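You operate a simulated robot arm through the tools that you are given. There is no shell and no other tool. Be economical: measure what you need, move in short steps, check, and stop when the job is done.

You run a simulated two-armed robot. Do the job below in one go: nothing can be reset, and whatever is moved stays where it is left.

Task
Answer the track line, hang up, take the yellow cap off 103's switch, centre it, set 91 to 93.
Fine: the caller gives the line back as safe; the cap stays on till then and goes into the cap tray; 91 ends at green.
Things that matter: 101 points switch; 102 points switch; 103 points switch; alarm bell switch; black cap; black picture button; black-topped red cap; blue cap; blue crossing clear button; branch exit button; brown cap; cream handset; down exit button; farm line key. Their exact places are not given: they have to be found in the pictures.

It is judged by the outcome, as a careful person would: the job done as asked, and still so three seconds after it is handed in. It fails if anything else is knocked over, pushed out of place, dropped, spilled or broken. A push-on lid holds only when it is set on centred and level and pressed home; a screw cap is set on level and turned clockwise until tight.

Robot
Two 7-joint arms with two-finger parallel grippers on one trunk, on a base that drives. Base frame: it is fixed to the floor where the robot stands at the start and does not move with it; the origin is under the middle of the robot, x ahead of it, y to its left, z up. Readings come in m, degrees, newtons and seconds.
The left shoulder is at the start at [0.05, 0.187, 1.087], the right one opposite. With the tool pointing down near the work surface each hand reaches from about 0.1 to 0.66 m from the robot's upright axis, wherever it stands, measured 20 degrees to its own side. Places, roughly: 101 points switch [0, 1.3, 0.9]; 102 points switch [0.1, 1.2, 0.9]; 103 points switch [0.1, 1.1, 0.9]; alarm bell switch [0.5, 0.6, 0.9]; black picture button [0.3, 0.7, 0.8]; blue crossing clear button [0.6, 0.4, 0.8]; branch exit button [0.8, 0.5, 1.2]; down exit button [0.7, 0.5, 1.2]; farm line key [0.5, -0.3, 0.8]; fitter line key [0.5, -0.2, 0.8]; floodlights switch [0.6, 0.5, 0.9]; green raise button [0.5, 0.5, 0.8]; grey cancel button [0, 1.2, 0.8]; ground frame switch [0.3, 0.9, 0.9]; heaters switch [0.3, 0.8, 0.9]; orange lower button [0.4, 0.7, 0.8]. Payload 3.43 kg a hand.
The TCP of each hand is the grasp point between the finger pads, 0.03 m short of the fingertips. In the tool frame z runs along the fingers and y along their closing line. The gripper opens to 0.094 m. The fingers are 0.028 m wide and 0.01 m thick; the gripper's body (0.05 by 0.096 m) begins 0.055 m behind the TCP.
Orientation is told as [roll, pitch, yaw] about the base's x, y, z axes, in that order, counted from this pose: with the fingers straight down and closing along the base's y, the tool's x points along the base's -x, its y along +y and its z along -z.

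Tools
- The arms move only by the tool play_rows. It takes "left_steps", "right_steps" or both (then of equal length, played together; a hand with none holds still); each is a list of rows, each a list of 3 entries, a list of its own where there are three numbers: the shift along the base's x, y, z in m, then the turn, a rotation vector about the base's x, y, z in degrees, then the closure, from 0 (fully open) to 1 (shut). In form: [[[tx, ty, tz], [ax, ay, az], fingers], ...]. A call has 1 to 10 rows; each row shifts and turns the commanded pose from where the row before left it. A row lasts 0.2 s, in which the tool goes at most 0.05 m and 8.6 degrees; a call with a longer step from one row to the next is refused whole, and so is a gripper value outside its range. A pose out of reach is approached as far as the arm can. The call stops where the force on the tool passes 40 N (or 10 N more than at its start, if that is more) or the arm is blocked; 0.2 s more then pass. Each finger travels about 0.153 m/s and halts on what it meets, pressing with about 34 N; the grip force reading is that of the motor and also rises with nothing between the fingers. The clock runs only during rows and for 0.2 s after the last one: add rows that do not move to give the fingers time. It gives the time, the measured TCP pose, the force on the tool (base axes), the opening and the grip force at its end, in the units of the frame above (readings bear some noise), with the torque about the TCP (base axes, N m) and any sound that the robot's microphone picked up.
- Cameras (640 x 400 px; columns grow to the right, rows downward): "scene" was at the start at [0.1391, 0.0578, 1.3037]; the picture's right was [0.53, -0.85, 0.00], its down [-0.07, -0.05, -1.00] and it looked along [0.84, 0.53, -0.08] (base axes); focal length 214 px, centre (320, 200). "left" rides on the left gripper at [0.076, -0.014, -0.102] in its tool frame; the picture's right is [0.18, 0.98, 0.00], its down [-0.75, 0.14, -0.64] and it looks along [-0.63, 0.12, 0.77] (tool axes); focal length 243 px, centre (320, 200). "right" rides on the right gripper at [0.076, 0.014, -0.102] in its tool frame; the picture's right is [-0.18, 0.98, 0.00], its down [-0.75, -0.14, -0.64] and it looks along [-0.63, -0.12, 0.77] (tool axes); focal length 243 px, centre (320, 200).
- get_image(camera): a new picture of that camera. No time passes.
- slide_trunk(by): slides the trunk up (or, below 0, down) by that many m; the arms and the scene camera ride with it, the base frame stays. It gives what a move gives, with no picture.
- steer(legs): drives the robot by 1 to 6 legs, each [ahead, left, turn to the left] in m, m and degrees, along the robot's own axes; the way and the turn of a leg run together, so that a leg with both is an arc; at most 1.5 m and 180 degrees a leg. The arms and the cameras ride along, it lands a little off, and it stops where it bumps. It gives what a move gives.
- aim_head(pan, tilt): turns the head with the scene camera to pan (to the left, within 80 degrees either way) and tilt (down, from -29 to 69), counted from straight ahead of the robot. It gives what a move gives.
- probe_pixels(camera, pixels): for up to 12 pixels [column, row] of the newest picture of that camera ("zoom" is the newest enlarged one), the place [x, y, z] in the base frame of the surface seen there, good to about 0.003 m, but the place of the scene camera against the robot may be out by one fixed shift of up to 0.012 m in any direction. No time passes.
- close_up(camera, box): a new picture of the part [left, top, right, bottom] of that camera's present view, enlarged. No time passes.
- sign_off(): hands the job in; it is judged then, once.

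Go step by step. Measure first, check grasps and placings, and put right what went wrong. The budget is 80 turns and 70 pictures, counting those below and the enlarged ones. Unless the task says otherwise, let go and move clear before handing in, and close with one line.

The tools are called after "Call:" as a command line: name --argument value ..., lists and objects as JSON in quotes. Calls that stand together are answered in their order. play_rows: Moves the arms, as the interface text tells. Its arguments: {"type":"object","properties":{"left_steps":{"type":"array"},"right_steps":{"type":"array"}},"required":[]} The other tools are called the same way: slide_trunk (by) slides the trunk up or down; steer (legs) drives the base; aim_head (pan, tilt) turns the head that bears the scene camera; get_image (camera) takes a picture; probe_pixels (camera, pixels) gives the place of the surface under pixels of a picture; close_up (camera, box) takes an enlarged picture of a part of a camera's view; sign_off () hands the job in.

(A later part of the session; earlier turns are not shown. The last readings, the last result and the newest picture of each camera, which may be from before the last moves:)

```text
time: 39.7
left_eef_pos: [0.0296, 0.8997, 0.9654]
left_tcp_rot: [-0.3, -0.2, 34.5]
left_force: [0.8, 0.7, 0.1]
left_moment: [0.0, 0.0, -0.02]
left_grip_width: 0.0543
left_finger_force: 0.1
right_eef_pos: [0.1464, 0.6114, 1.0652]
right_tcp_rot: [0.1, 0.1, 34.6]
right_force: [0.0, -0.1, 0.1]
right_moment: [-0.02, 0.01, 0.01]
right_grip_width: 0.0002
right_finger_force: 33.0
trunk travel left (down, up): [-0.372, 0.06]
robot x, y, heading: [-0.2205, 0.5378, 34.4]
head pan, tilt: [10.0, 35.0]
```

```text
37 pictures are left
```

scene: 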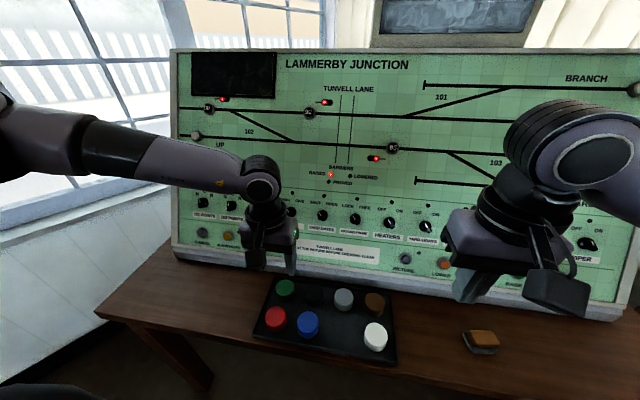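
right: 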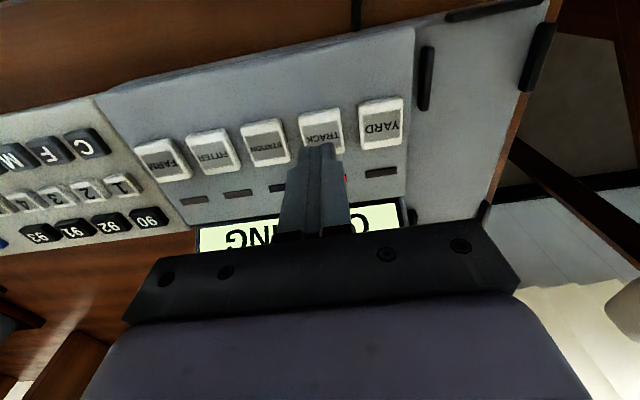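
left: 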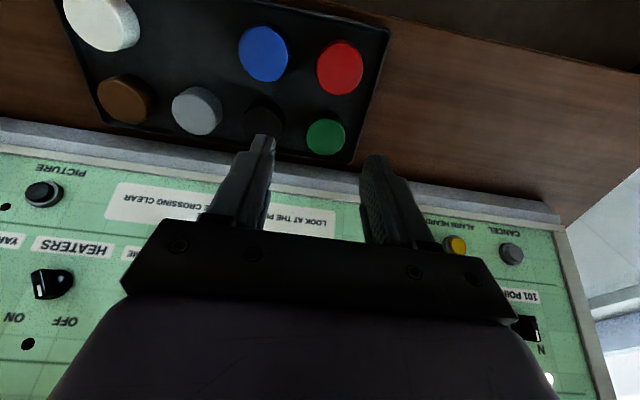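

The tray's empty slot is the front middle, between blue and white. I'll measure the tray with the left camera, then turn the left hand to face along the panel normal and go to a standoff before 103's cap.

Call:
probe_pixels --camera "left" --pixels '[[100, 15], [262, 48], [338, 62], [195, 105], [124, 95], [324, 133], [180, 45], [375, 30], [55, 100]]'

Call:
play_rows --left_steps '[[[0, 0.0175, 0.004], [4.45, -6.35, 0], 0], [[0, 0.0175, 0.004], [4.45, -6.35, 0], 0], [[0, 0.0175, 0.004], [4.45, -6.35, 0], 0], [[0, 0.0175, 0.004], [4.45, -6.35, 0], 0], [[0, 0.0175, 0.004], [4.45, -6.35, 0], 0], [[0, 0.0175, 0.004], [4.45, -6.35, 0], 0], [[0, 0.0175, 0.004], [4.45, -6.35, 0], 0], [[0, 0.0175, 0.004], [4.45, -6.35, 0], 0], [[0, 0, 0], [0, 0, 0], 0]]'

Call:
get_image --camera "left"

Call:
get_image --camera "scene"

```text
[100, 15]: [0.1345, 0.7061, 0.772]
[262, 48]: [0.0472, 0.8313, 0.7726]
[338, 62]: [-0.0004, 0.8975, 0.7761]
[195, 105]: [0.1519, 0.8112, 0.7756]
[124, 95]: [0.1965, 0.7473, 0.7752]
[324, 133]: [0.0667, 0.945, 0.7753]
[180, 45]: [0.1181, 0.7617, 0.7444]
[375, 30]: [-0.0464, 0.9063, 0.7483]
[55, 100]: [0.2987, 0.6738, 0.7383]
```

```text
time: 41.7
left_eef_pos: [0.0356, 1.0326, 1.0015]
left_tcp_rot: [-0.3, -61.1, 34.3]
left_force: [0.0, -0.3, -0.1]
left_moment: [-0.02, -0.03, 0.02]
left_grip_width: 0.0941
left_finger_force: 0.0
left hand out of reach, approached as far as the arm can: row 8
right_eef_pos: [0.1479, 0.6103, 1.0649]
right_tcp_rot: [-0.1, -0.1, 34.5]
right_force: [0.7, 0.5, -0.8]
right_moment: [0.01, 0.01, 0.05]
right_grip_width: 0.0
right_finger_force: 32.5
trunk travel left (down, up): [-0.372, 0.06]
robot x, y, heading: [-0.2219, 0.5388, 34.4]
head pan, tilt: [10.0, 35.0]
```

```text
36 pictures are left
```

left: 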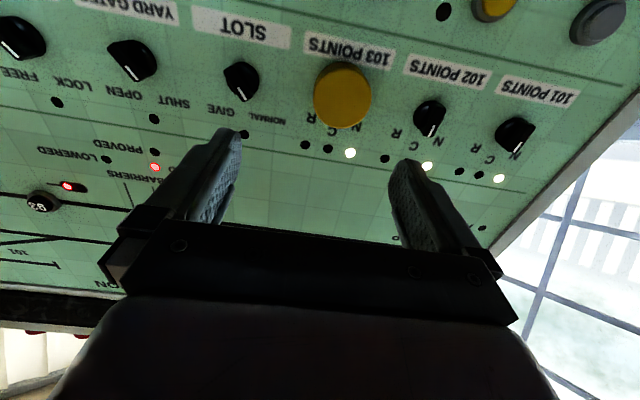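

```text
35 pictures are left
```

scene: 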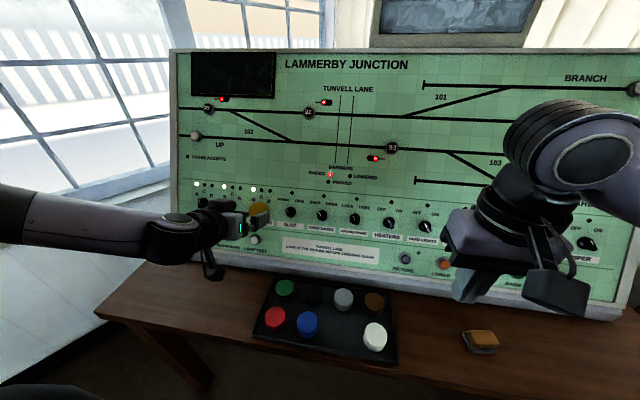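

The cap is in view at (342, 95). Measuring its centre, rim and the panel face around it.

Call:
probe_pixels --camera "left" --pixels '[[342, 93], [318, 93], [367, 93], [342, 72], [342, 116], [270, 90], [400, 90], [340, 170], [280, 170], [470, 110], [200, 70], [350, 153]]'

Call:
close_up --camera "left" --box '[210, 20, 550, 200]'

```text
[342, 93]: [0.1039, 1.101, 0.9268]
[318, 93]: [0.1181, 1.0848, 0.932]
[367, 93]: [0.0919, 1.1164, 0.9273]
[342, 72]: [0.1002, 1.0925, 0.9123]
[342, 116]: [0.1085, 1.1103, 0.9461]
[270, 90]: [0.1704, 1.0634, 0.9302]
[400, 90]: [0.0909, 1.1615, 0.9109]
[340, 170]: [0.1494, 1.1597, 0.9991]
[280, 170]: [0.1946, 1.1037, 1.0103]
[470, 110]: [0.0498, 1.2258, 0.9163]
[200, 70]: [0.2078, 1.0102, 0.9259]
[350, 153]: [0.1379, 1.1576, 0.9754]
```

```text
1.88 times, centred on (380, 110) of left
```

zoom: 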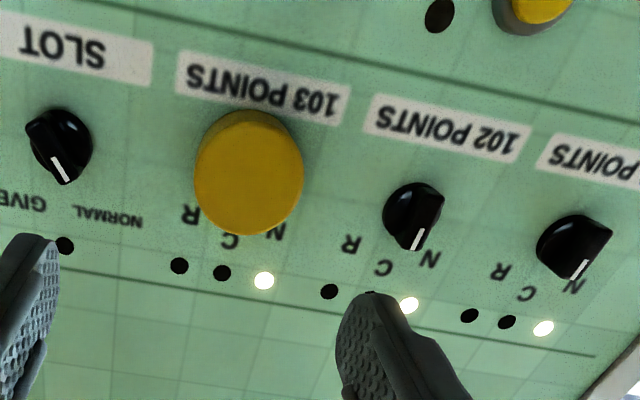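

Cap: top centre [0.105, 1.101, 0.929], about 48 mm across, 28 mm proud; the panel leans 27.5°. Moving to a pose on its axis, tips still short of it.

Call:
play_rows --left_steps '[[[0.01, 0.014, -0.016], [0.8, -1.15, 0.7], 0], [[0.01, 0.014, -0.016], [0, 0, 0], 0], [[0.0113, 0.0139, -0.0167], [0, 0, 0], 0], [[0, 0, 0], [0, 0, 0], 0]]'

```text
time: 42.7
left_eef_pos: [0.0805, 1.0775, 1.0008]
left_tcp_rot: [0.5, -63.1, 34.9]
left_force: [0.1, 0.7, 0.7]
left_moment: [0.02, 0.01, 0.02]
left_grip_width: 0.0943
left_finger_force: 0.1
left hand out of reach, approached as far as the arm can: row 1, 2, 3
right_eef_pos: [0.1462, 0.6101, 1.0644]
right_tcp_rot: [0.0, 0.0, 34.5]
right_force: [-0.3, -1.0, 1.2]
right_moment: [0.0, 0.01, -0.01]
right_grip_width: 0.0
right_finger_force: 33.6
trunk travel left (down, up): [-0.372, 0.06]
robot x, y, heading: [-0.2212, 0.5376, 34.3]
head pan, tilt: [10.0, 35.0]
```

The arm can't go lower from this trunk height (z stuck at 1.00). I'll back the hand off 3 cm along the normal and lower the trunk.

Call:
play_rows --left_steps '[[[-0.0218, -0.0153, 0.0139], [0, 0, 0], 0], [[-0.0218, -0.0153, 0.0139], [0, 0, 0], 0], [[0, 0, 0], [0, 0, 0], 0]]'

Call:
slide_trunk --by -0.1

Call:
get_image --camera "left"

```text
time: 43.5
left_eef_pos: [0.038, 1.0473, 1.0298]
left_tcp_rot: [0.4, -63.5, 35.0]
left_force: [0.7, 0.2, -0.8]
left_moment: [-0.04, 0.01, -0.02]
left_grip_width: 0.0941
left_finger_force: 0.1
right_eef_pos: [0.1469, 0.6112, 1.0655]
right_tcp_rot: [0.1, 0.0, 34.5]
right_force: [-0.1, 0.6, -1.0]
right_moment: [-0.03, -0.02, 0.04]
right_grip_width: 0.0
right_finger_force: 32.8
trunk travel left (down, up): [-0.372, 0.06]
robot x, y, heading: [-0.2195, 0.541, 34.6]
head pan, tilt: [10.0, 35.0]
```

```text
time: 44.8
left_eef_pos: [0.0369, 1.0456, 0.9297]
left_tcp_rot: [0.5, -63.6, 34.9]
left_force: [0.0, 0.3, -0.1]
left_moment: [-0.02, -0.01, -0.02]
left_grip_width: 0.0938
left_finger_force: 0.1
right_eef_pos: [0.1474, 0.6114, 0.9646]
right_tcp_rot: [0.0, 0.0, 34.5]
right_force: [0.5, -0.3, -0.1]
right_moment: [-0.03, -0.01, 0.03]
right_grip_width: 0.0
right_finger_force: 33.5
trunk travel left (down, up): [-0.272, 0.16]
robot x, y, heading: [-0.2227, 0.5377, 34.8]
head pan, tilt: [10.0, 35.0]
```

```text
33 pictures are left
```

left: 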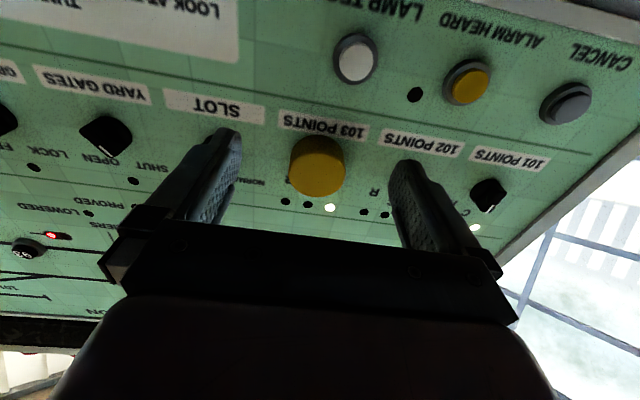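

Now up-and-in to the standoff on the cap's axis.

Call:
play_rows --left_steps '[[[0.01, 0.0095, 0.0115], [0, 0, 0], 0], [[0.02, 0.0195, 0.0115], [0, 0, 0], 0], [[0, 0, 0], [0, 0, 0], 0]]'

Call:
get_image --camera "left"

Call:
probe_pixels --camera "left" --pixels '[[320, 150], [300, 150], [340, 150], [320, 130], [320, 170], [310, 160], [330, 160], [320, 110]]'

```text
time: 45.6
left_eef_pos: [0.0664, 1.0751, 0.9503]
left_tcp_rot: [0.5, -63.5, 34.9]
left_force: [-0.9, 0.4, 0.0]
left_moment: [0.0, 0.04, -0.01]
left_grip_width: 0.0943
left_finger_force: 0.0
right_eef_pos: [0.1477, 0.6115, 0.9642]
right_tcp_rot: [0.0, 0.0, 34.4]
right_force: [-0.4, 0.4, -0.1]
right_moment: [-0.01, 0.01, 0.03]
right_grip_width: 0.0001
right_finger_force: 33.0
trunk travel left (down, up): [-0.272, 0.16]
robot x, y, heading: [-0.2211, 0.5368, 35.0]
head pan, tilt: [10.0, 35.0]
```

```text
32 pictures are left
```

left: 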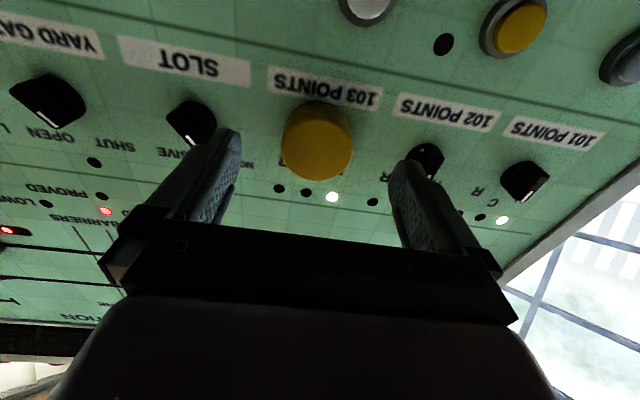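

```text
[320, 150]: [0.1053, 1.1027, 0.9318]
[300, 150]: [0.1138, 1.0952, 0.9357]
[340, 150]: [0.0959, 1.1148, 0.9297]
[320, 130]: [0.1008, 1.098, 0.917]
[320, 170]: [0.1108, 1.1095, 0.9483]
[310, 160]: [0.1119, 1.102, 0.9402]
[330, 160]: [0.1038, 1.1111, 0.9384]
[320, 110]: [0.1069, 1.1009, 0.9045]
```

Lined up with the cap's axis. Advancing to straddle it, then closing.

Call:
play_rows --left_steps '[[[0.0115, 0.0075, -0.006], [0, 0, 0], 0], [[0.0115, 0.0075, -0.006], [0, 0, 0], 0], [[0.0105, 0.0075, -0.005], [0, 0, 0], 0], [[0, 0, 0], [0, 0, 0], 0.2], [[0, 0, 0], [0, 0, 0], 0.45], [[0, 0, 0], [0, 0, 0], 0.65], [[0, 0, 0], [0, 0, 0], 0.65]]'

Call:
get_image --camera "left"

```text
time: 47.2
left_eef_pos: [0.0992, 1.0968, 0.9337]
left_tcp_rot: [0.4, -63.5, 34.9]
left_force: [0.2, -0.7, 0.4]
left_moment: [0.02, -0.01, 0.0]
left_grip_width: 0.0524
left_finger_force: 33.6
right_eef_pos: [0.1468, 0.611, 0.9639]
right_tcp_rot: [0.0, 0.0, 34.5]
right_force: [0.1, 0.4, 0.1]
right_moment: [-0.03, 0.0, -0.01]
right_grip_width: 0.0001
right_finger_force: 32.9
trunk travel left (down, up): [-0.272, 0.16]
robot x, y, heading: [-0.2201, 0.537, 34.5]
head pan, tilt: [10.0, 35.0]
```

```text
31 pictures are left
```

left: 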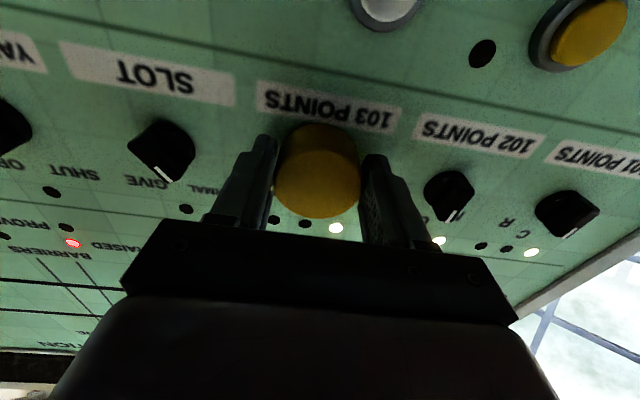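

Cap is gripped (0.052 m) with even contact. I'll pull it straight off along the panel normal, slowly.

Call:
play_rows --left_steps '[[[-0.0073, -0.0051, 0.0046], [0, 0, 0], 0.65], [[-0.0109, -0.0076, 0.0069], [0, 0, 0], 0.65], [[-0.0145, -0.0102, 0.0092], [0, 0, 0], 0.65], [[-0.0145, -0.0102, 0.0092], [0, 0, 0], 0.65], [[-0.0145, -0.0102, 0.0092], [0, 0, 0], 0.65], [[0, 0, 0], [0, 0, 0], 0.65]]'

Call:
get_image --camera "left"

```text
time: 48.6
left_eef_pos: [0.0386, 1.0542, 0.9728]
left_tcp_rot: [0.5, -63.6, 34.9]
left_force: [-0.5, 0.2, -0.8]
left_moment: [0.03, 0.02, 0.0]
left_grip_width: 0.0525
left_finger_force: 34.1
right_eef_pos: [0.147, 0.6109, 0.9657]
right_tcp_rot: [0.0, 0.0, 34.4]
right_force: [0.6, 0.6, -0.7]
right_moment: [0.0, 0.01, 0.04]
right_grip_width: 0.0002
right_finger_force: 33.0
trunk travel left (down, up): [-0.272, 0.16]
robot x, y, heading: [-0.2223, 0.5416, 34.5]
head pan, tilt: [10.0, 35.0]
```

```text
30 pictures are left
```

left: 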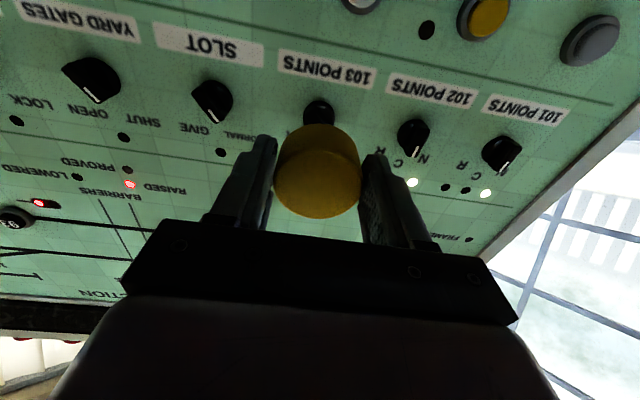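

The cap is off and held; the bare black knob shows behind it at (320, 112). I'll turn the hand back to pointing down and go over the empty tray slot at about [0.091, 0.769], moving the right hand aside.

Call:
play_rows --left_steps '[[[-0.01, -0.02, 0.0], [-4.55, 6.5, 0], 0.65], [[0.0, -0.03, 0], [-4.55, 6.5, 0], 0.65], [[0.01, -0.038, -0.01], [-4.55, 6.5, 0], 0.65], [[0.01, -0.042, -0.01], [-4.55, 6.5, 0], 0.65], [[0.01, -0.042, -0.01], [-4.55, 6.5, 0], 0.65], [[0.01, -0.042, -0.01], [-4.55, 6.5, 0], 0.65], [[0.01, -0.042, -0.01], [-4.55, 6.5, 0], 0.65], [[0.012, -0.029, -0.02], [-4.55, 6.5, 0], 0.65], [[0, 0, 0], [0, 0, 0], 0.65]]' --right_steps '[[[0.017, -0.025, 0.01], [0, 0, 0], 1], [[0.017, -0.025, 0.01], [0, 0, 0], 1], [[0.017, -0.025, 0.01], [0, 0, 0], 1], [[0.017, -0.025, 0.01], [0, 0, 0], 1], [[0, 0, 0], [0, 0, 0], 1], [[0, 0, 0], [0, 0, 0], 1], [[0, 0, 0], [0, 0, 0], 1], [[0, 0, 0], [0, 0, 0], 1], [[0, 0, 0], [0, 0, 0], 1]]'

Call:
get_image --camera "left"

```text
time: 50.6
left_eef_pos: [0.0064, 0.8448, 0.9205]
left_tcp_rot: [0.3, 0.0, 35.0]
left_force: [0.3, 0.0, -0.1]
left_moment: [0.01, -0.03, -0.03]
left_grip_width: 0.052
left_finger_force: 33.9
left hand out of reach, approached as far as the arm can: row 6, 7, 8
right_eef_pos: [0.2142, 0.5092, 1.0031]
right_tcp_rot: [0.0, 0.0, 34.5]
right_force: [-0.3, 0.6, -0.4]
right_moment: [0.04, 0.01, 0.03]
right_grip_width: 0.0002
right_finger_force: 33.3
trunk travel left (down, up): [-0.272, 0.16]
robot x, y, heading: [-0.2178, 0.5386, 34.7]
head pan, tilt: [10.0, 35.0]
```

```text
29 pictures are left
```

left: 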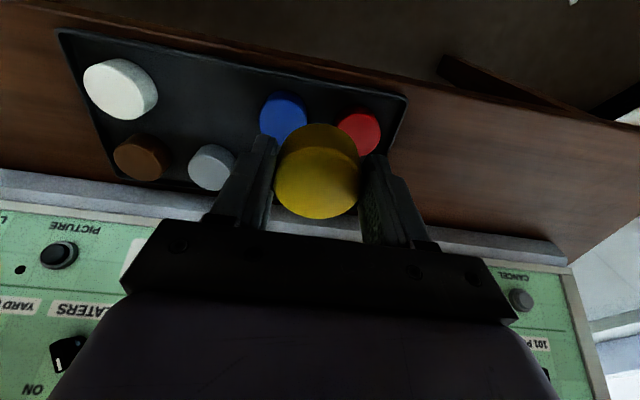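

The left arm can't come further inward; the base needs to shift right by 0.11 m. Hand is at z 0.92, well clear of the tray caps.

Call:
steer --legs '[[0.02, -0.115, 0]]'

Call:
get_image --camera "left"

Call:
probe_pixels --camera "left" --pixels '[[180, 80], [320, 140], [320, 175], [290, 130], [250, 90], [300, 190]]'

```text
time: 52.3
left_eef_pos: [0.0888, 0.7629, 0.9215]
left_tcp_rot: [0.4, -0.1, 34.7]
left_force: [-0.2, -0.9, 1.1]
left_moment: [0.0, 0.05, 0.01]
left_grip_width: 0.0522
left_finger_force: 33.6
right_eef_pos: [0.2944, 0.4262, 1.0042]
right_tcp_rot: [0.0, -0.1, 34.3]
right_force: [0.3, 0.0, -0.3]
right_moment: [-0.05, -0.01, 0.01]
right_grip_width: 0.0
right_finger_force: 32.6
trunk travel left (down, up): [-0.272, 0.16]
robot x, y, heading: [-0.1406, 0.4591, 34.4]
head pan, tilt: [10.0, 35.0]
```

```text
28 pictures are left
```

left: 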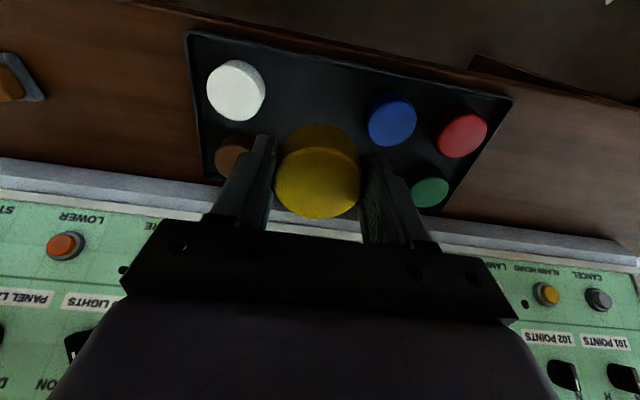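

```text
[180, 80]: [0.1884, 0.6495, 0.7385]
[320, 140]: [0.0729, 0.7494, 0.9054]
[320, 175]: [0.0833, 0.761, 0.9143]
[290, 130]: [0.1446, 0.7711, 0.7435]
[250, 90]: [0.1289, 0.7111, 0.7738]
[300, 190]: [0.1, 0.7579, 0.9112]
```

Very close to over the slot. Re-measuring the neighbours (white at (236, 90), blue at (391, 120)).

Call:
probe_pixels --camera "left" --pixels '[[235, 90], [391, 120], [462, 135], [232, 160], [430, 190], [315, 80], [210, 85], [261, 95], [370, 118], [414, 125]]'

```text
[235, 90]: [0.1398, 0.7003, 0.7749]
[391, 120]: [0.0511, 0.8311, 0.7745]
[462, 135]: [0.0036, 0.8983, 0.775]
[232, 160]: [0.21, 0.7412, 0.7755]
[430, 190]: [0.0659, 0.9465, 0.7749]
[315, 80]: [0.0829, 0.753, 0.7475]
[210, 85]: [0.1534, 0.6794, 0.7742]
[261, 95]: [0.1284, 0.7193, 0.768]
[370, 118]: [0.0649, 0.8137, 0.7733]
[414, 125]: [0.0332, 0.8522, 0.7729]
```

Slot centre ≈ [0.0955, 0.766]. Lowering toward it.

Call:
play_rows --left_steps '[[[0.006, 0.003, -0.02], [0, 0, 0], 0.65], [[0, 0, -0.03], [0, 0, 0], 0.65], [[0, 0, -0.03], [0, 0, 0], 0.65], [[0, 0, -0.02], [0, 0, 0], 0.65], [[0, 0, 0], [0, 0, 0], 0.65]]'

```text
time: 53.5
left_eef_pos: [0.0701, 0.7848, 0.8293]
left_tcp_rot: [0.0, -0.3, 34.7]
left_force: [-0.2, 0.4, -0.1]
left_moment: [0.0, -0.01, -0.02]
left_grip_width: 0.0523
left_finger_force: 33.9
left hand out of reach, approached as far as the arm can: row 1, 2, 3, 4
right_eef_pos: [0.2952, 0.4273, 1.0036]
right_tcp_rot: [0.0, 0.0, 34.5]
right_force: [-0.2, 0.0, -0.5]
right_moment: [-0.02, 0.0, 0.01]
right_grip_width: 0.0001
right_finger_force: 32.9
trunk travel left (down, up): [-0.272, 0.16]
robot x, y, heading: [-0.1392, 0.459, 34.4]
head pan, tilt: [10.0, 35.0]
```

It slid sideways at its reach limit. I'll raise a bit, shift the base further right 0.09 m, then re-centre.

Call:
play_rows --left_steps '[[[0, 0, 0.03], [0, 0, 0], 0.65], [[0, 0, 0.03], [0, 0, 0], 0.65]]'

Call:
steer --legs '[[0, -0.1, 0]]'

```text
time: 54.1
left_eef_pos: [0.0719, 0.7834, 0.8914]
left_tcp_rot: [0.3, -0.2, 34.9]
left_force: [1.0, -0.3, -0.3]
left_moment: [-0.02, -0.02, -0.01]
left_grip_width: 0.0524
left_finger_force: 34.0
right_eef_pos: [0.2966, 0.4262, 1.0039]
right_tcp_rot: [0.0, 0.0, 34.5]
right_force: [-0.2, -0.5, 0.0]
right_moment: [0.02, -0.01, 0.03]
right_grip_width: 0.0003
right_finger_force: 33.1
trunk travel left (down, up): [-0.272, 0.16]
robot x, y, heading: [-0.1447, 0.4564, 34.2]
head pan, tilt: [10.0, 35.0]
```

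```text
time: 55.6
left_eef_pos: [0.1299, 0.7003, 0.8915]
left_tcp_rot: [0.1, -0.1, 34.9]
left_force: [0.1, -0.1, -0.2]
left_moment: [0.03, 0.01, 0.03]
left_grip_width: 0.0519
left_finger_force: 34.1
right_eef_pos: [0.3529, 0.3429, 1.0058]
right_tcp_rot: [0.0, 0.0, 34.5]
right_force: [0.4, -1.2, 1.0]
right_moment: [0.0, 0.03, 0.01]
right_grip_width: 0.0
right_finger_force: 33.0
trunk travel left (down, up): [-0.272, 0.16]
robot x, y, heading: [-0.0831, 0.3723, 34.4]
head pan, tilt: [10.0, 35.0]
```

Now to the slot: shift (−0.0345, +0.0657), then down to a hover at z≈0.82.

Call:
play_rows --left_steps '[[[-0.0172, 0.0328, 0], [0, 0, 0], 0.65], [[-0.0172, 0.0329, -0.01], [0, 0, 0], 0.65], [[0, 0, -0.03], [0, 0, 0], 0.65], [[0, 0, -0.03], [0, 0, 0], 0.65], [[0, 0, 0], [0, 0, 0], 0.65]]'

Call:
get_image --camera "left"

Call:
get_image --camera "scene"

```text
time: 56.8
left_eef_pos: [0.0951, 0.7651, 0.8212]
left_tcp_rot: [0.4, -0.1, 34.9]
left_force: [-0.4, 0.2, -0.5]
left_moment: [0.02, -0.05, 0.0]
left_grip_width: 0.0526
left_finger_force: 33.9
right_eef_pos: [0.3523, 0.3425, 1.0052]
right_tcp_rot: [0.0, -0.1, 34.5]
right_force: [-0.2, 0.0, 0.9]
right_moment: [0.03, -0.01, 0.0]
right_grip_width: 0.0003
right_finger_force: 32.9
trunk travel left (down, up): [-0.272, 0.16]
robot x, y, heading: [-0.0825, 0.3716, 34.6]
head pan, tilt: [10.0, 35.0]
```

```text
27 pictures are left
```

left: 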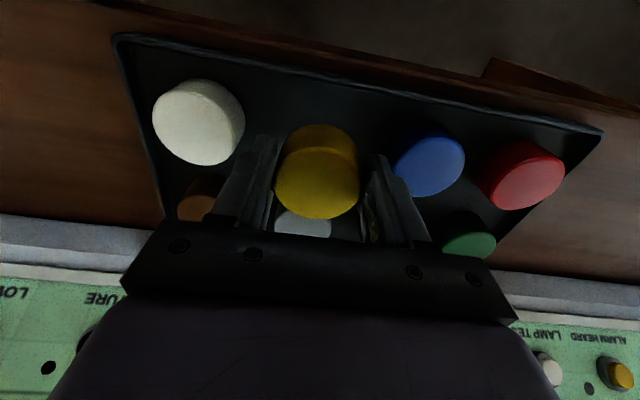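

```text
26 pictures are left
```

scene: 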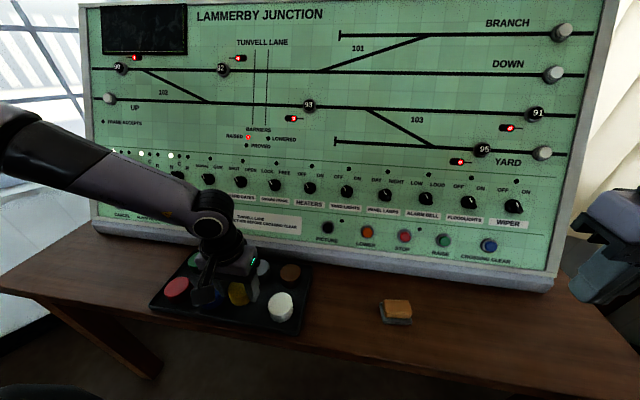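

Centred in the slot with clear gaps both sides. Lowering 42 mm to the tray floor and opening a little.

Call:
play_rows --left_steps '[[[0, 0, -0.02], [0, 0, 0], 0.65], [[0, 0, -0.014], [0, 0, 0], 0.65], [[0, 0, -0.006], [0, 0, 0], 0.65], [[0, 0, -0.003], [0, 0, 0], 0.65], [[0, 0, 0], [0, 0, 0], 0.65]]'

```text
time: 58.0
left_eef_pos: [0.096, 0.7657, 0.7807]
left_tcp_rot: [0.4, -0.5, 35.0]
left_force: [-7.1, 7.0, 32.3]
left_moment: [0.04, -0.32, 0.11]
left_grip_width: 0.0525
left_finger_force: 34.0
right_eef_pos: [0.3519, 0.3425, 1.0044]
right_tcp_rot: [0.0, -0.1, 34.5]
right_force: [0.0, 0.1, 0.5]
right_moment: [-0.01, 0.01, -0.02]
right_grip_width: 0.0001
right_finger_force: 33.0
trunk travel left (down, up): [-0.272, 0.16]
robot x, y, heading: [-0.0809, 0.3719, 34.2]
head pan, tilt: [10.0, 35.0]
```

Contact with the tray floor at z 0.781; I'll ease up 2 mm, release to 0.066 m and raise straight up.

Call:
play_rows --left_steps '[[[0, 0, 0.002], [0, 0, 0], 0.6], [[0, 0, 0], [0, 0, 0], 0.4], [[0, 0, 0], [0, 0, 0], 0.3], [[0, 0, 0], [0, 0, 0], 0.3], [[0, 0, 0.03], [0, 0, 0], 0.3], [[0, 0, 0.04], [0, 0, 0], 0.3], [[0, 0, 0.04], [0, 0, 0], 0.3], [[0, 0, 0.04], [0, 0, 0], 0.3]]'

Call:
get_image --camera "left"

```text
time: 59.8
left_eef_pos: [0.0969, 0.7679, 0.9295]
left_tcp_rot: [0.2, 0.0, 34.8]
left_force: [-0.5, -0.1, -0.6]
left_moment: [0.01, -0.01, 0.03]
left_grip_width: 0.0656
left_finger_force: 0.0
right_eef_pos: [0.3526, 0.3431, 1.0043]
right_tcp_rot: [0.0, 0.1, 34.4]
right_force: [0.8, 0.0, -0.2]
right_moment: [0.0, 0.0, 0.0]
right_grip_width: 0.0001
right_finger_force: 32.8
trunk travel left (down, up): [-0.272, 0.16]
robot x, y, heading: [-0.0852, 0.373, 34.6]
head pan, tilt: [10.0, 35.0]
```

```text
25 pictures are left
```

left: 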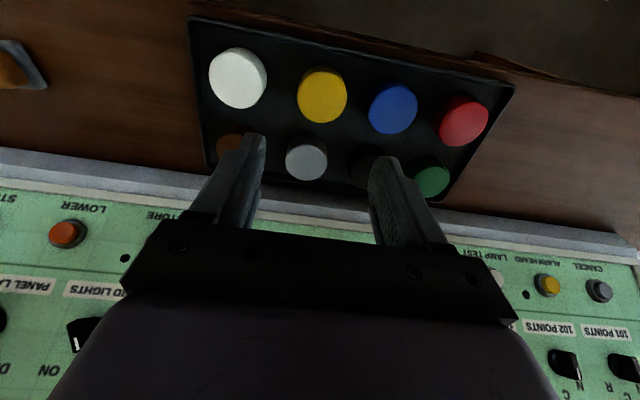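

Yellow cap is sitting flat in the tray's slot with the others undisturbed. Now back left to switch 103.

Call:
steer --legs '[[0, 0.21, 0]]'

```text
time: 62.3
left_eef_pos: [-0.0228, 0.9444, 0.9293]
left_tcp_rot: [0.3, -0.1, 34.8]
left_force: [-0.4, 0.6, 0.1]
left_moment: [-0.01, -0.01, 0.0]
left_grip_width: 0.0658
left_finger_force: 0.1
right_eef_pos: [0.2316, 0.5173, 1.0048]
right_tcp_rot: [-0.1, 0.1, 34.5]
right_force: [-0.7, 0.3, 0.7]
right_moment: [-0.02, -0.01, -0.01]
right_grip_width: 0.0
right_finger_force: 33.0
trunk travel left (down, up): [-0.272, 0.16]
robot x, y, heading: [-0.202, 0.5511, 34.4]
head pan, tilt: [10.0, 35.0]
```

Turning the left hand to the panel again and moving to a standoff before the bare knob.

Call:
play_rows --left_steps '[[[0.0095, 0.015, 0.0043], [4.5, -6.43, 0], 0.3], [[0.0095, 0.015, 0.0043], [4.5, -6.43, 0], 0.3], [[0.0095, 0.015, 0.0043], [4.5, -6.43, 0], 0.3], [[0.0095, 0.015, 0.0043], [4.5, -6.43, 0], 0.3], [[0.0095, 0.015, 0.0043], [4.5, -6.43, 0], 0.3], [[0.0095, 0.015, 0.0043], [4.5, -6.43, 0], 0.3], [[0.0095, 0.015, 0.0043], [4.5, -6.43, 0], 0.3], [[0.0095, 0.015, 0.0043], [4.5, -6.43, 0], 0.3], [[0, 0, 0], [0, 0, 0], 0.3]]'

Call:
close_up --camera "left" --box '[200, 50, 460, 230]'

```text
time: 64.3
left_eef_pos: [0.0539, 1.0627, 0.9644]
left_tcp_rot: [0.5, -62.9, 34.8]
left_force: [1.2, 0.4, -0.6]
left_moment: [0.0, -0.01, -0.02]
left_grip_width: 0.0659
left_finger_force: 0.1
right_eef_pos: [0.2332, 0.5179, 1.0044]
right_tcp_rot: [0.0, 0.1, 34.4]
right_force: [0.1, 0.8, 0.0]
right_moment: [0.02, 0.02, 0.0]
right_grip_width: 0.0
right_finger_force: 33.0
trunk travel left (down, up): [-0.272, 0.16]
robot x, y, heading: [-0.1991, 0.5479, 34.3]
head pan, tilt: [10.0, 35.0]
```

```text
2.22 times, centred on (330, 140) of left
```

zoom: 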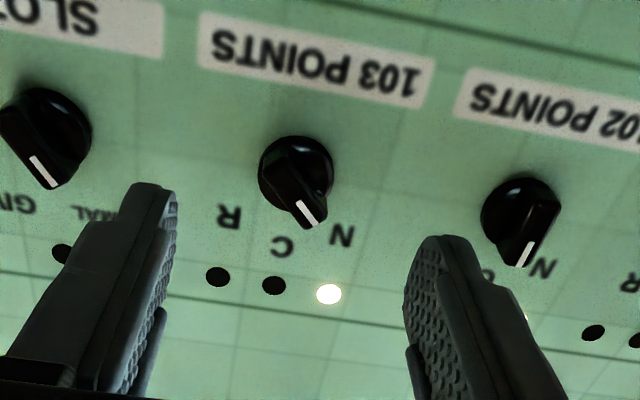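

The knob's bar points at N (white line at zoom (307, 212)). Measuring the bar's tip, back end, and base.

Call:
probe_pixels --camera "zoom" --pixels '[[306, 208], [292, 180], [285, 160], [278, 148], [314, 222], [300, 195], [245, 185], [350, 180], [295, 250], [325, 160], [268, 170]]'

Call:
close_up --camera "left" --box '[290, 95, 370, 175]'

```text
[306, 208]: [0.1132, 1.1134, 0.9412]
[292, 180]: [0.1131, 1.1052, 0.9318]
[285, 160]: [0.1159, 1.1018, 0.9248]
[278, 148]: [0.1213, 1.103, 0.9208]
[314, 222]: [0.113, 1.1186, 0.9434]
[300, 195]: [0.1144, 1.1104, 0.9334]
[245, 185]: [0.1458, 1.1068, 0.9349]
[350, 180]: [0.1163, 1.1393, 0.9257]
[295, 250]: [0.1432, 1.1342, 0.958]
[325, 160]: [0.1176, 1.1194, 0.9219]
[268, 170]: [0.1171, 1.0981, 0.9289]
```

```text
5.00 times, centred on (330, 135) of left
```

zoom: 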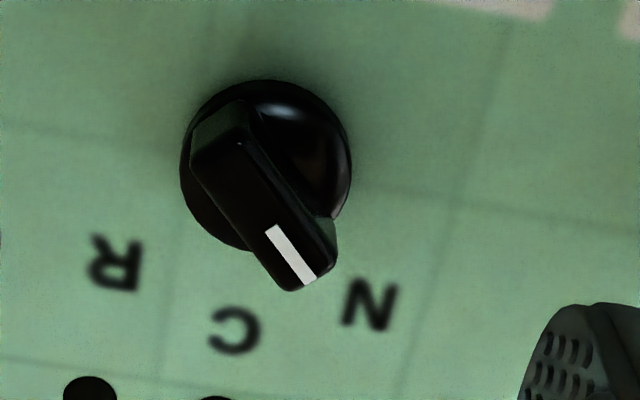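

The bar stands ~21 mm proud on a ~6 mm dome and points ≈40° toward N. I'll roll the hand +40° about the panel normal at standoff so the fingers straddle the bar, then check.

Call:
play_rows --left_steps '[[[0.0041, 0.0038, -0.0008], [-5.81, -4.07, 3.7], 0.5], [[0.0041, 0.0038, -0.0008], [-5.81, -4.07, 3.7], 0.6], [[0.004, 0.0038, -0.0008], [-5.81, -4.07, 3.7], 0.6], [[0.004, 0.003, -0.002], [-5.81, -4.07, 3.7], 0.6], [[0.004, 0.003, -0.003], [-5.81, -4.07, 3.7], 0.6], [[0, 0, 0], [0, 0, 0], 0.6]]'

Call:
close_up --camera "left" --box '[200, 50, 460, 230]'

```text
time: 65.7
left_eef_pos: [0.0735, 1.0818, 0.9565]
left_tcp_rot: [-50.9, -43.1, 96.5]
left_force: [0.7, -0.3, -0.1]
left_moment: [0.0, 0.02, -0.01]
left_grip_width: 0.0377
left_finger_force: 0.1
right_eef_pos: [0.2318, 0.5167, 1.0043]
right_tcp_rot: [0.0, 0.0, 34.4]
right_force: [-0.1, -0.3, -0.1]
right_moment: [0.0, 0.01, 0.02]
right_grip_width: 0.0
right_finger_force: 33.1
trunk travel left (down, up): [-0.272, 0.16]
robot x, y, heading: [-0.2037, 0.5505, 34.2]
head pan, tilt: [10.0, 35.0]
```

```text
2.22 times, centred on (330, 140) of left
```

zoom: 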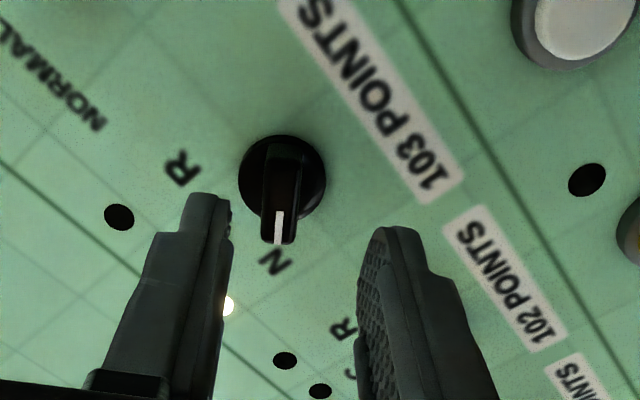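

The bar now lies parallel to the finger planes. Probing it for centring.

Call:
probe_pixels --camera "zoom" --pixels '[[280, 225], [279, 205], [280, 185], [280, 165], [283, 150], [310, 180], [255, 180], [281, 138]]'

```text
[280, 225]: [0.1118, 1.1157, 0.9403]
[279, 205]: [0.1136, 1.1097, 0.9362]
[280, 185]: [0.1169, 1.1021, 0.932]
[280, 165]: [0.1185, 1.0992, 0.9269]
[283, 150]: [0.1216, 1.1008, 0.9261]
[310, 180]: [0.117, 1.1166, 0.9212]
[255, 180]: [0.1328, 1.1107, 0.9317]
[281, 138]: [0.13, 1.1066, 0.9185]
```

Advancing 33 mm to straddle the bar, then closing on it.

Call:
play_rows --left_steps '[[[0.0129, 0.0076, -0.0073], [0, 0, 0], 0.6], [[0.0128, 0.0076, -0.0072], [0, 0, 0], 0.6], [[0, 0, 0], [0, 0, 0], 0.6]]'

Call:
close_up --camera "left" --box '[200, 80, 460, 260]'

```text
time: 66.5
left_eef_pos: [0.0989, 1.0968, 0.9415]
left_tcp_rot: [-50.9, -43.2, 96.3]
left_force: [-1.1, -0.3, 0.0]
left_moment: [0.0, 0.0, 0.02]
left_grip_width: 0.0377
left_finger_force: 0.1
right_eef_pos: [0.2326, 0.5175, 1.0033]
right_tcp_rot: [0.0, 0.0, 34.4]
right_force: [0.2, -0.3, 0.3]
right_moment: [0.01, 0.02, -0.02]
right_grip_width: 0.0
right_finger_force: 32.9
trunk travel left (down, up): [-0.272, 0.16]
robot x, y, heading: [-0.2021, 0.5475, 34.4]
head pan, tilt: [10.0, 35.0]
```

```text
2.22 times, centred on (330, 170) of left
```

zoom: 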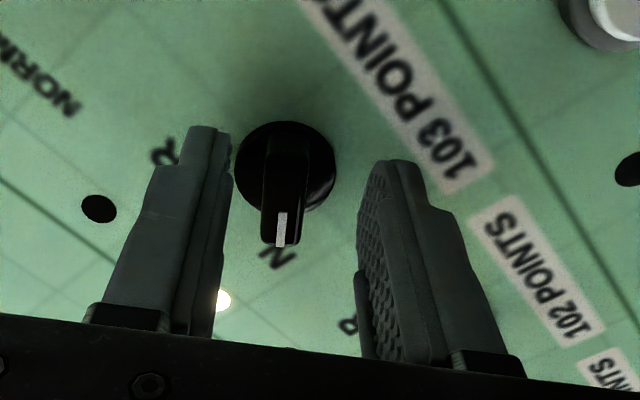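

The bar is ~3 mm nearer the left-side finger; correcting, then closing.

Call:
play_rows --left_steps '[[[0.002, -0.0014, 0.0017], [0, 0, 0], 0.65], [[0, 0, 0], [0, 0, 0], 0.8], [[0, 0, 0], [0, 0, 0], 0.9], [[0, 0, 0], [0, 0, 0], 0.98], [[0, 0, 0], [0, 0, 0], 0.98]]'

Call:
close_up --camera "left" --box '[200, 80, 460, 260]'

```text
time: 67.7
left_eef_pos: [0.1016, 1.0945, 0.9436]
left_tcp_rot: [-50.8, -43.2, 96.4]
left_force: [2.1, -2.2, -0.4]
left_moment: [-0.36, 0.19, -0.31]
left_grip_width: 0.0119
left_finger_force: 44.8
right_eef_pos: [0.2311, 0.5178, 1.0042]
right_tcp_rot: [-0.1, -0.1, 34.4]
right_force: [-0.8, 0.0, -0.1]
right_moment: [0.02, 0.02, -0.01]
right_grip_width: 0.0
right_finger_force: 33.1
trunk travel left (down, up): [-0.272, 0.16]
robot x, y, heading: [-0.2036, 0.5502, 34.3]
head pan, tilt: [10.0, 35.0]
```

```text
2.22 times, centred on (330, 170) of left
```

zoom: 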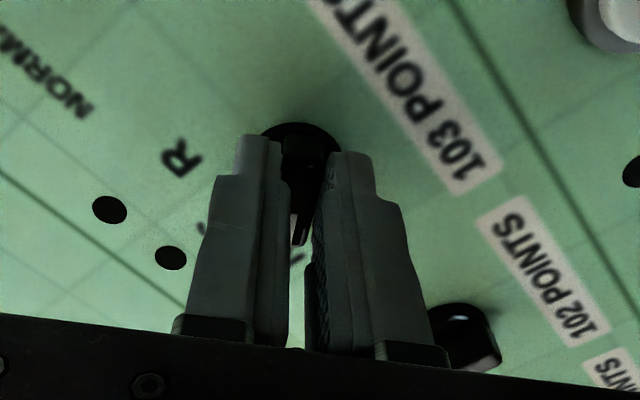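

Bar gripped (12 mm). Turning clockwise as seen from the front by 40°, toward C.

Call:
play_rows --left_steps '[[[0, 0, 0], [5.81, 4.07, -3.7], 0.98], [[0, 0, 0], [5.81, 4.07, -3.7], 0.98], [[0, 0, 0], [5.81, 4.07, -3.7], 0.98], [[0, 0, 0], [5.81, 4.07, -3.7], 0.98], [[0, 0, 0], [5.81, 4.07, -3.7], 0.98], [[0, 0, 0], [0, 0, 0], 0.98]]'

Call:
get_image --camera "left"

Call:
close_up --camera "scene" --box '[170, 170, 290, 260]'

```text
time: 69.1
left_eef_pos: [0.0991, 1.0955, 0.9426]
left_tcp_rot: [0.8, -62.7, 34.7]
left_force: [-10.2, 8.8, -10.9]
left_moment: [0.43, -0.56, 0.17]
left_grip_width: 0.0118
left_finger_force: 45.0
right_eef_pos: [0.2319, 0.519, 1.0044]
right_tcp_rot: [0.0, 0.0, 34.5]
right_force: [-0.5, -0.2, 0.1]
right_moment: [0.0, 0.05, -0.01]
right_grip_width: 0.0
right_finger_force: 32.6
trunk travel left (down, up): [-0.272, 0.16]
robot x, y, heading: [-0.2021, 0.5486, 34.4]
head pan, tilt: [10.0, 35.0]
```

```text
19 pictures are left
```

left: 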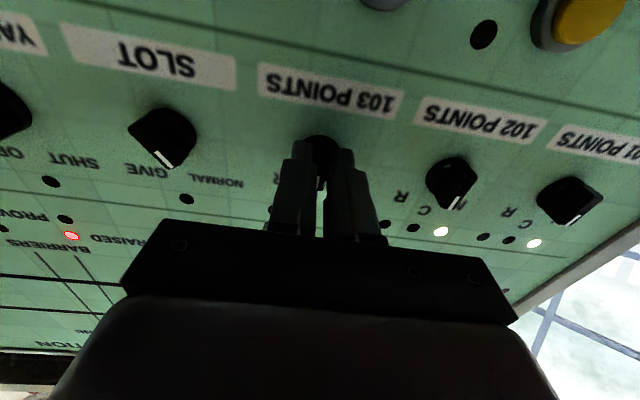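

```text
4.44 times, centred on (230, 215) of scene
```

zoom: 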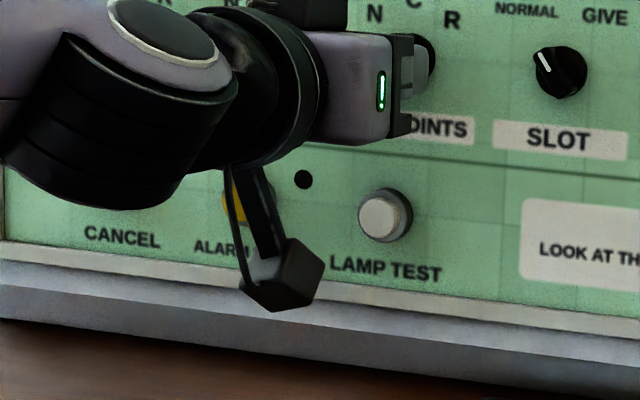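

Turned; now releasing and backing off along the normal to see the pointer and lamps.

Call:
play_rows --left_steps '[[[0, 0, 0], [0, 0, 0], 0.8], [[0, 0, 0], [0, 0, 0], 0.6], [[0, 0, 0], [0, 0, 0], 0.6], [[-0.0145, -0.0102, 0.0092], [0, 0, 0], 0.6], [[-0.0218, -0.0153, 0.0139], [0, 0, 0], 0.6], [[-0.0218, -0.0153, 0.0139], [0, 0, 0], 0.6], [[0, 0, 0], [0, 0, 0], 0.6]]'

Call:
close_up --camera "left" --box '[200, 50, 460, 230]'

```text
time: 70.7
left_eef_pos: [0.0416, 1.0521, 0.9834]
left_tcp_rot: [0.8, -62.9, 34.4]
left_force: [-0.6, -1.0, -1.2]
left_moment: [0.01, 0.0, -0.04]
left_grip_width: 0.0375
left_finger_force: 0.1
right_eef_pos: [0.232, 0.5172, 1.0033]
right_tcp_rot: [0.0, 0.0, 34.3]
right_force: [0.3, 0.2, -0.1]
right_moment: [0.03, 0.02, -0.04]
right_grip_width: 0.0001
right_finger_force: 32.6
trunk travel left (down, up): [-0.272, 0.16]
robot x, y, heading: [-0.1998, 0.5425, 34.6]
head pan, tilt: [10.0, 35.0]
```

```text
2.22 times, centred on (330, 140) of left
```

zoom: 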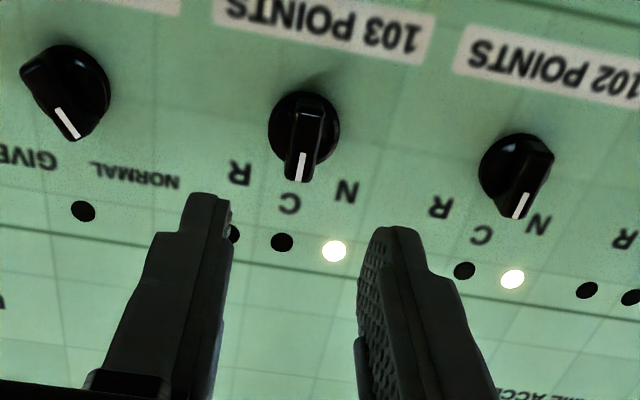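

The pointer is at or near C; the N lamp is still lit. I need a sharper look at the angle.

Call:
close_up --camera "left" --box '[285, 75, 365, 155]'

Call:
probe_pixels --camera "zoom" --pixels '[[320, 150], [310, 270], [305, 230], [312, 190], [250, 380], [480, 340], [100, 300], [330, 60]]'

```text
5.00 times, centred on (325, 115) of left
```

zoom: 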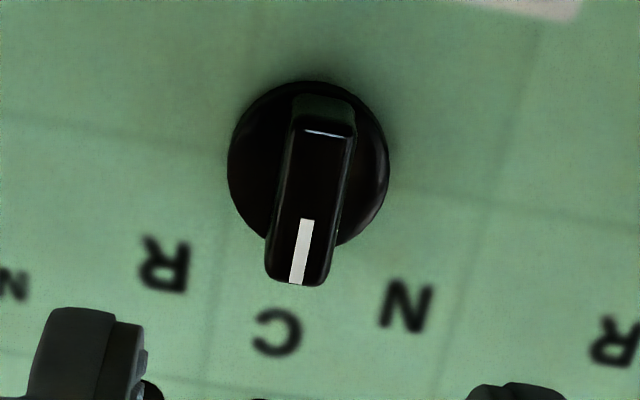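

```text
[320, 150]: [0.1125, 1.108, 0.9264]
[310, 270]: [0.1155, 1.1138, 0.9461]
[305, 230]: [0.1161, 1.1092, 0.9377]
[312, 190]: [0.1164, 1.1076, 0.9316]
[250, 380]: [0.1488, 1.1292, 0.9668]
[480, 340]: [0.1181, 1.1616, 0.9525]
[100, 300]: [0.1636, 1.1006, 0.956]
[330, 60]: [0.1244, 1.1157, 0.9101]
```

The bar lines up with C (bar slope ≈ C direction in the image), so 103 is centred. Next: raise the trunk, drive right so 93 is in front of the left hand and 91 in front of the right, and pitch the right hand to the panel.

Call:
slide_trunk --by 0.14

Call:
steer --legs '[[0, -0.33, 0]]'

Call:
play_rows --left_steps '[[[0, 0, 0], [0, 0, 0], 0.8], [[0, 0, 0], [0, 0, 0], 1], [[0, 0, 0], [0, 0, 0], 1], [[0, 0, 0], [0, 0, 0], 1], [[0, 0, 0], [0, 0, 0], 1], [[0, 0, 0], [0, 0, 0], 1], [[0, 0, 0], [0, 0, 0], 1], [[0, 0, 0], [0, 0, 0], 1], [[0, 0, 0], [0, 0, 0], 1]]' --right_steps '[[[0, 0, 0], [4.47, -6.38, 0], 1], [[0, 0, 0], [4.47, -6.38, 0], 1], [[0, 0, 0], [4.47, -6.38, 0], 1], [[0, 0, 0], [4.47, -6.38, 0], 1], [[0, 0, 0], [4.47, -6.38, 0], 1], [[0, 0, 0], [4.47, -6.38, 0], 1], [[0, 0, 0], [4.47, -6.38, 0], 1], [[0, 0, 0], [4.47, -6.38, 0], 1], [[0, 0, 0], [0, 0, 0], 1]]'

Call:
get_image --camera "right"

Call:
get_image --camera "left"

```text
time: 72.4
left_eef_pos: [0.0409, 1.0525, 1.1229]
left_tcp_rot: [0.7, -62.9, 34.4]
left_force: [0.2, 0.2, 0.6]
left_moment: [-0.02, 0.0, 0.0]
left_grip_width: 0.0373
left_finger_force: 0.0
right_eef_pos: [0.232, 0.518, 1.1434]
right_tcp_rot: [0.0, 0.1, 34.4]
right_force: [-0.5, -0.5, -0.9]
right_moment: [-0.02, -0.01, 0.0]
right_grip_width: 0.0001
right_finger_force: 33.2
trunk travel left (down, up): [-0.412, 0.02]
robot x, y, heading: [-0.2015, 0.5444, 34.5]
head pan, tilt: [10.0, 35.0]
```

```text
time: 75.8
left_eef_pos: [0.2241, 0.7836, 1.124]
left_tcp_rot: [0.7, -62.9, 34.4]
left_force: [0.2, 0.0, -0.1]
left_moment: [-0.01, 0.0, -0.01]
left_grip_width: 0.0378
left_finger_force: 0.1
right_eef_pos: [0.4158, 0.2485, 1.1442]
right_tcp_rot: [0.0, 0.1, 34.4]
right_force: [-0.7, -0.3, 0.5]
right_moment: [0.02, 0.02, 0.01]
right_grip_width: 0.0
right_finger_force: 32.2
trunk travel left (down, up): [-0.412, 0.02]
robot x, y, heading: [-0.0229, 0.2785, 34.4]
head pan, tilt: [10.0, 35.0]
```

```text
time: 77.8
left_eef_pos: [0.2252, 0.7848, 1.1239]
left_tcp_rot: [0.7, -62.9, 34.6]
left_force: [-0.3, -0.8, -0.6]
left_moment: [-0.02, 0.05, 0.0]
left_grip_width: 0.0
left_finger_force: 32.8
right_eef_pos: [0.4878, 0.284, 1.183]
right_tcp_rot: [1.3, -62.4, 33.5]
right_force: [0.5, -0.4, -0.3]
right_moment: [0.05, -0.01, 0.02]
right_grip_width: 0.0001
right_finger_force: 33.1
right hand out of reach, approached as far as the arm can: row 5, 6, 7, 8
trunk travel left (down, up): [-0.412, 0.02]
robot x, y, heading: [-0.0212, 0.2787, 34.1]
head pan, tilt: [10.0, 35.0]
```

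```text
15 pictures are left
```

right: 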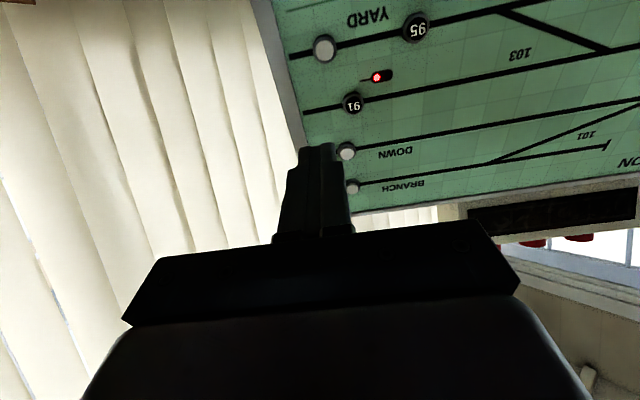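

```text
14 pictures are left
```

left: 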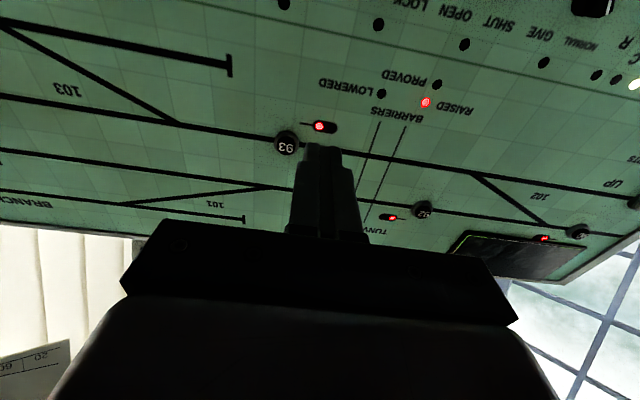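

Both numbered buttons are in view: 91 at (352, 102) right, 93 at (286, 143) left. Measuring each plus adjoining panel.

Call:
probe_pixels --camera "right" --pixels '[[353, 101], [352, 105], [376, 105], [330, 100], [355, 125], [415, 26]]'

Call:
probe_pixels --camera "left" --pixels '[[286, 142], [286, 147], [265, 150], [286, 165], [318, 127], [260, 130]]'

Call:
close_up --camera "right" --box '[300, 60, 420, 160]'

```text
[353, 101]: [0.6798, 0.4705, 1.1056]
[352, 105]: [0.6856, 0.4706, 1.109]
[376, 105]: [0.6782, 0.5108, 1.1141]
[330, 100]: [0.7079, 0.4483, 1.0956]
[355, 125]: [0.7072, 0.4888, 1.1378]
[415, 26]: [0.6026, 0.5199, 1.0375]
```

```text
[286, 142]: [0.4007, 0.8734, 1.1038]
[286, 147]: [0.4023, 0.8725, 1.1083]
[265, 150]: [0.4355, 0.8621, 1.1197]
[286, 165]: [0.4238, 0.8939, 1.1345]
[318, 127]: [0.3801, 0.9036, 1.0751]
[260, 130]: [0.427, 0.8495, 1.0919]
```

```text
4.00 times, centred on (360, 110) of right
```

zoom: 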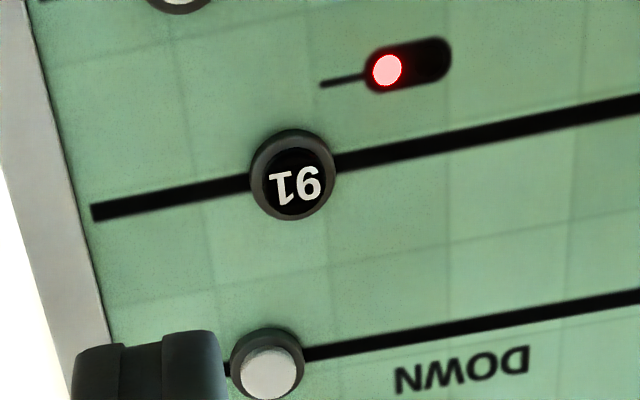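

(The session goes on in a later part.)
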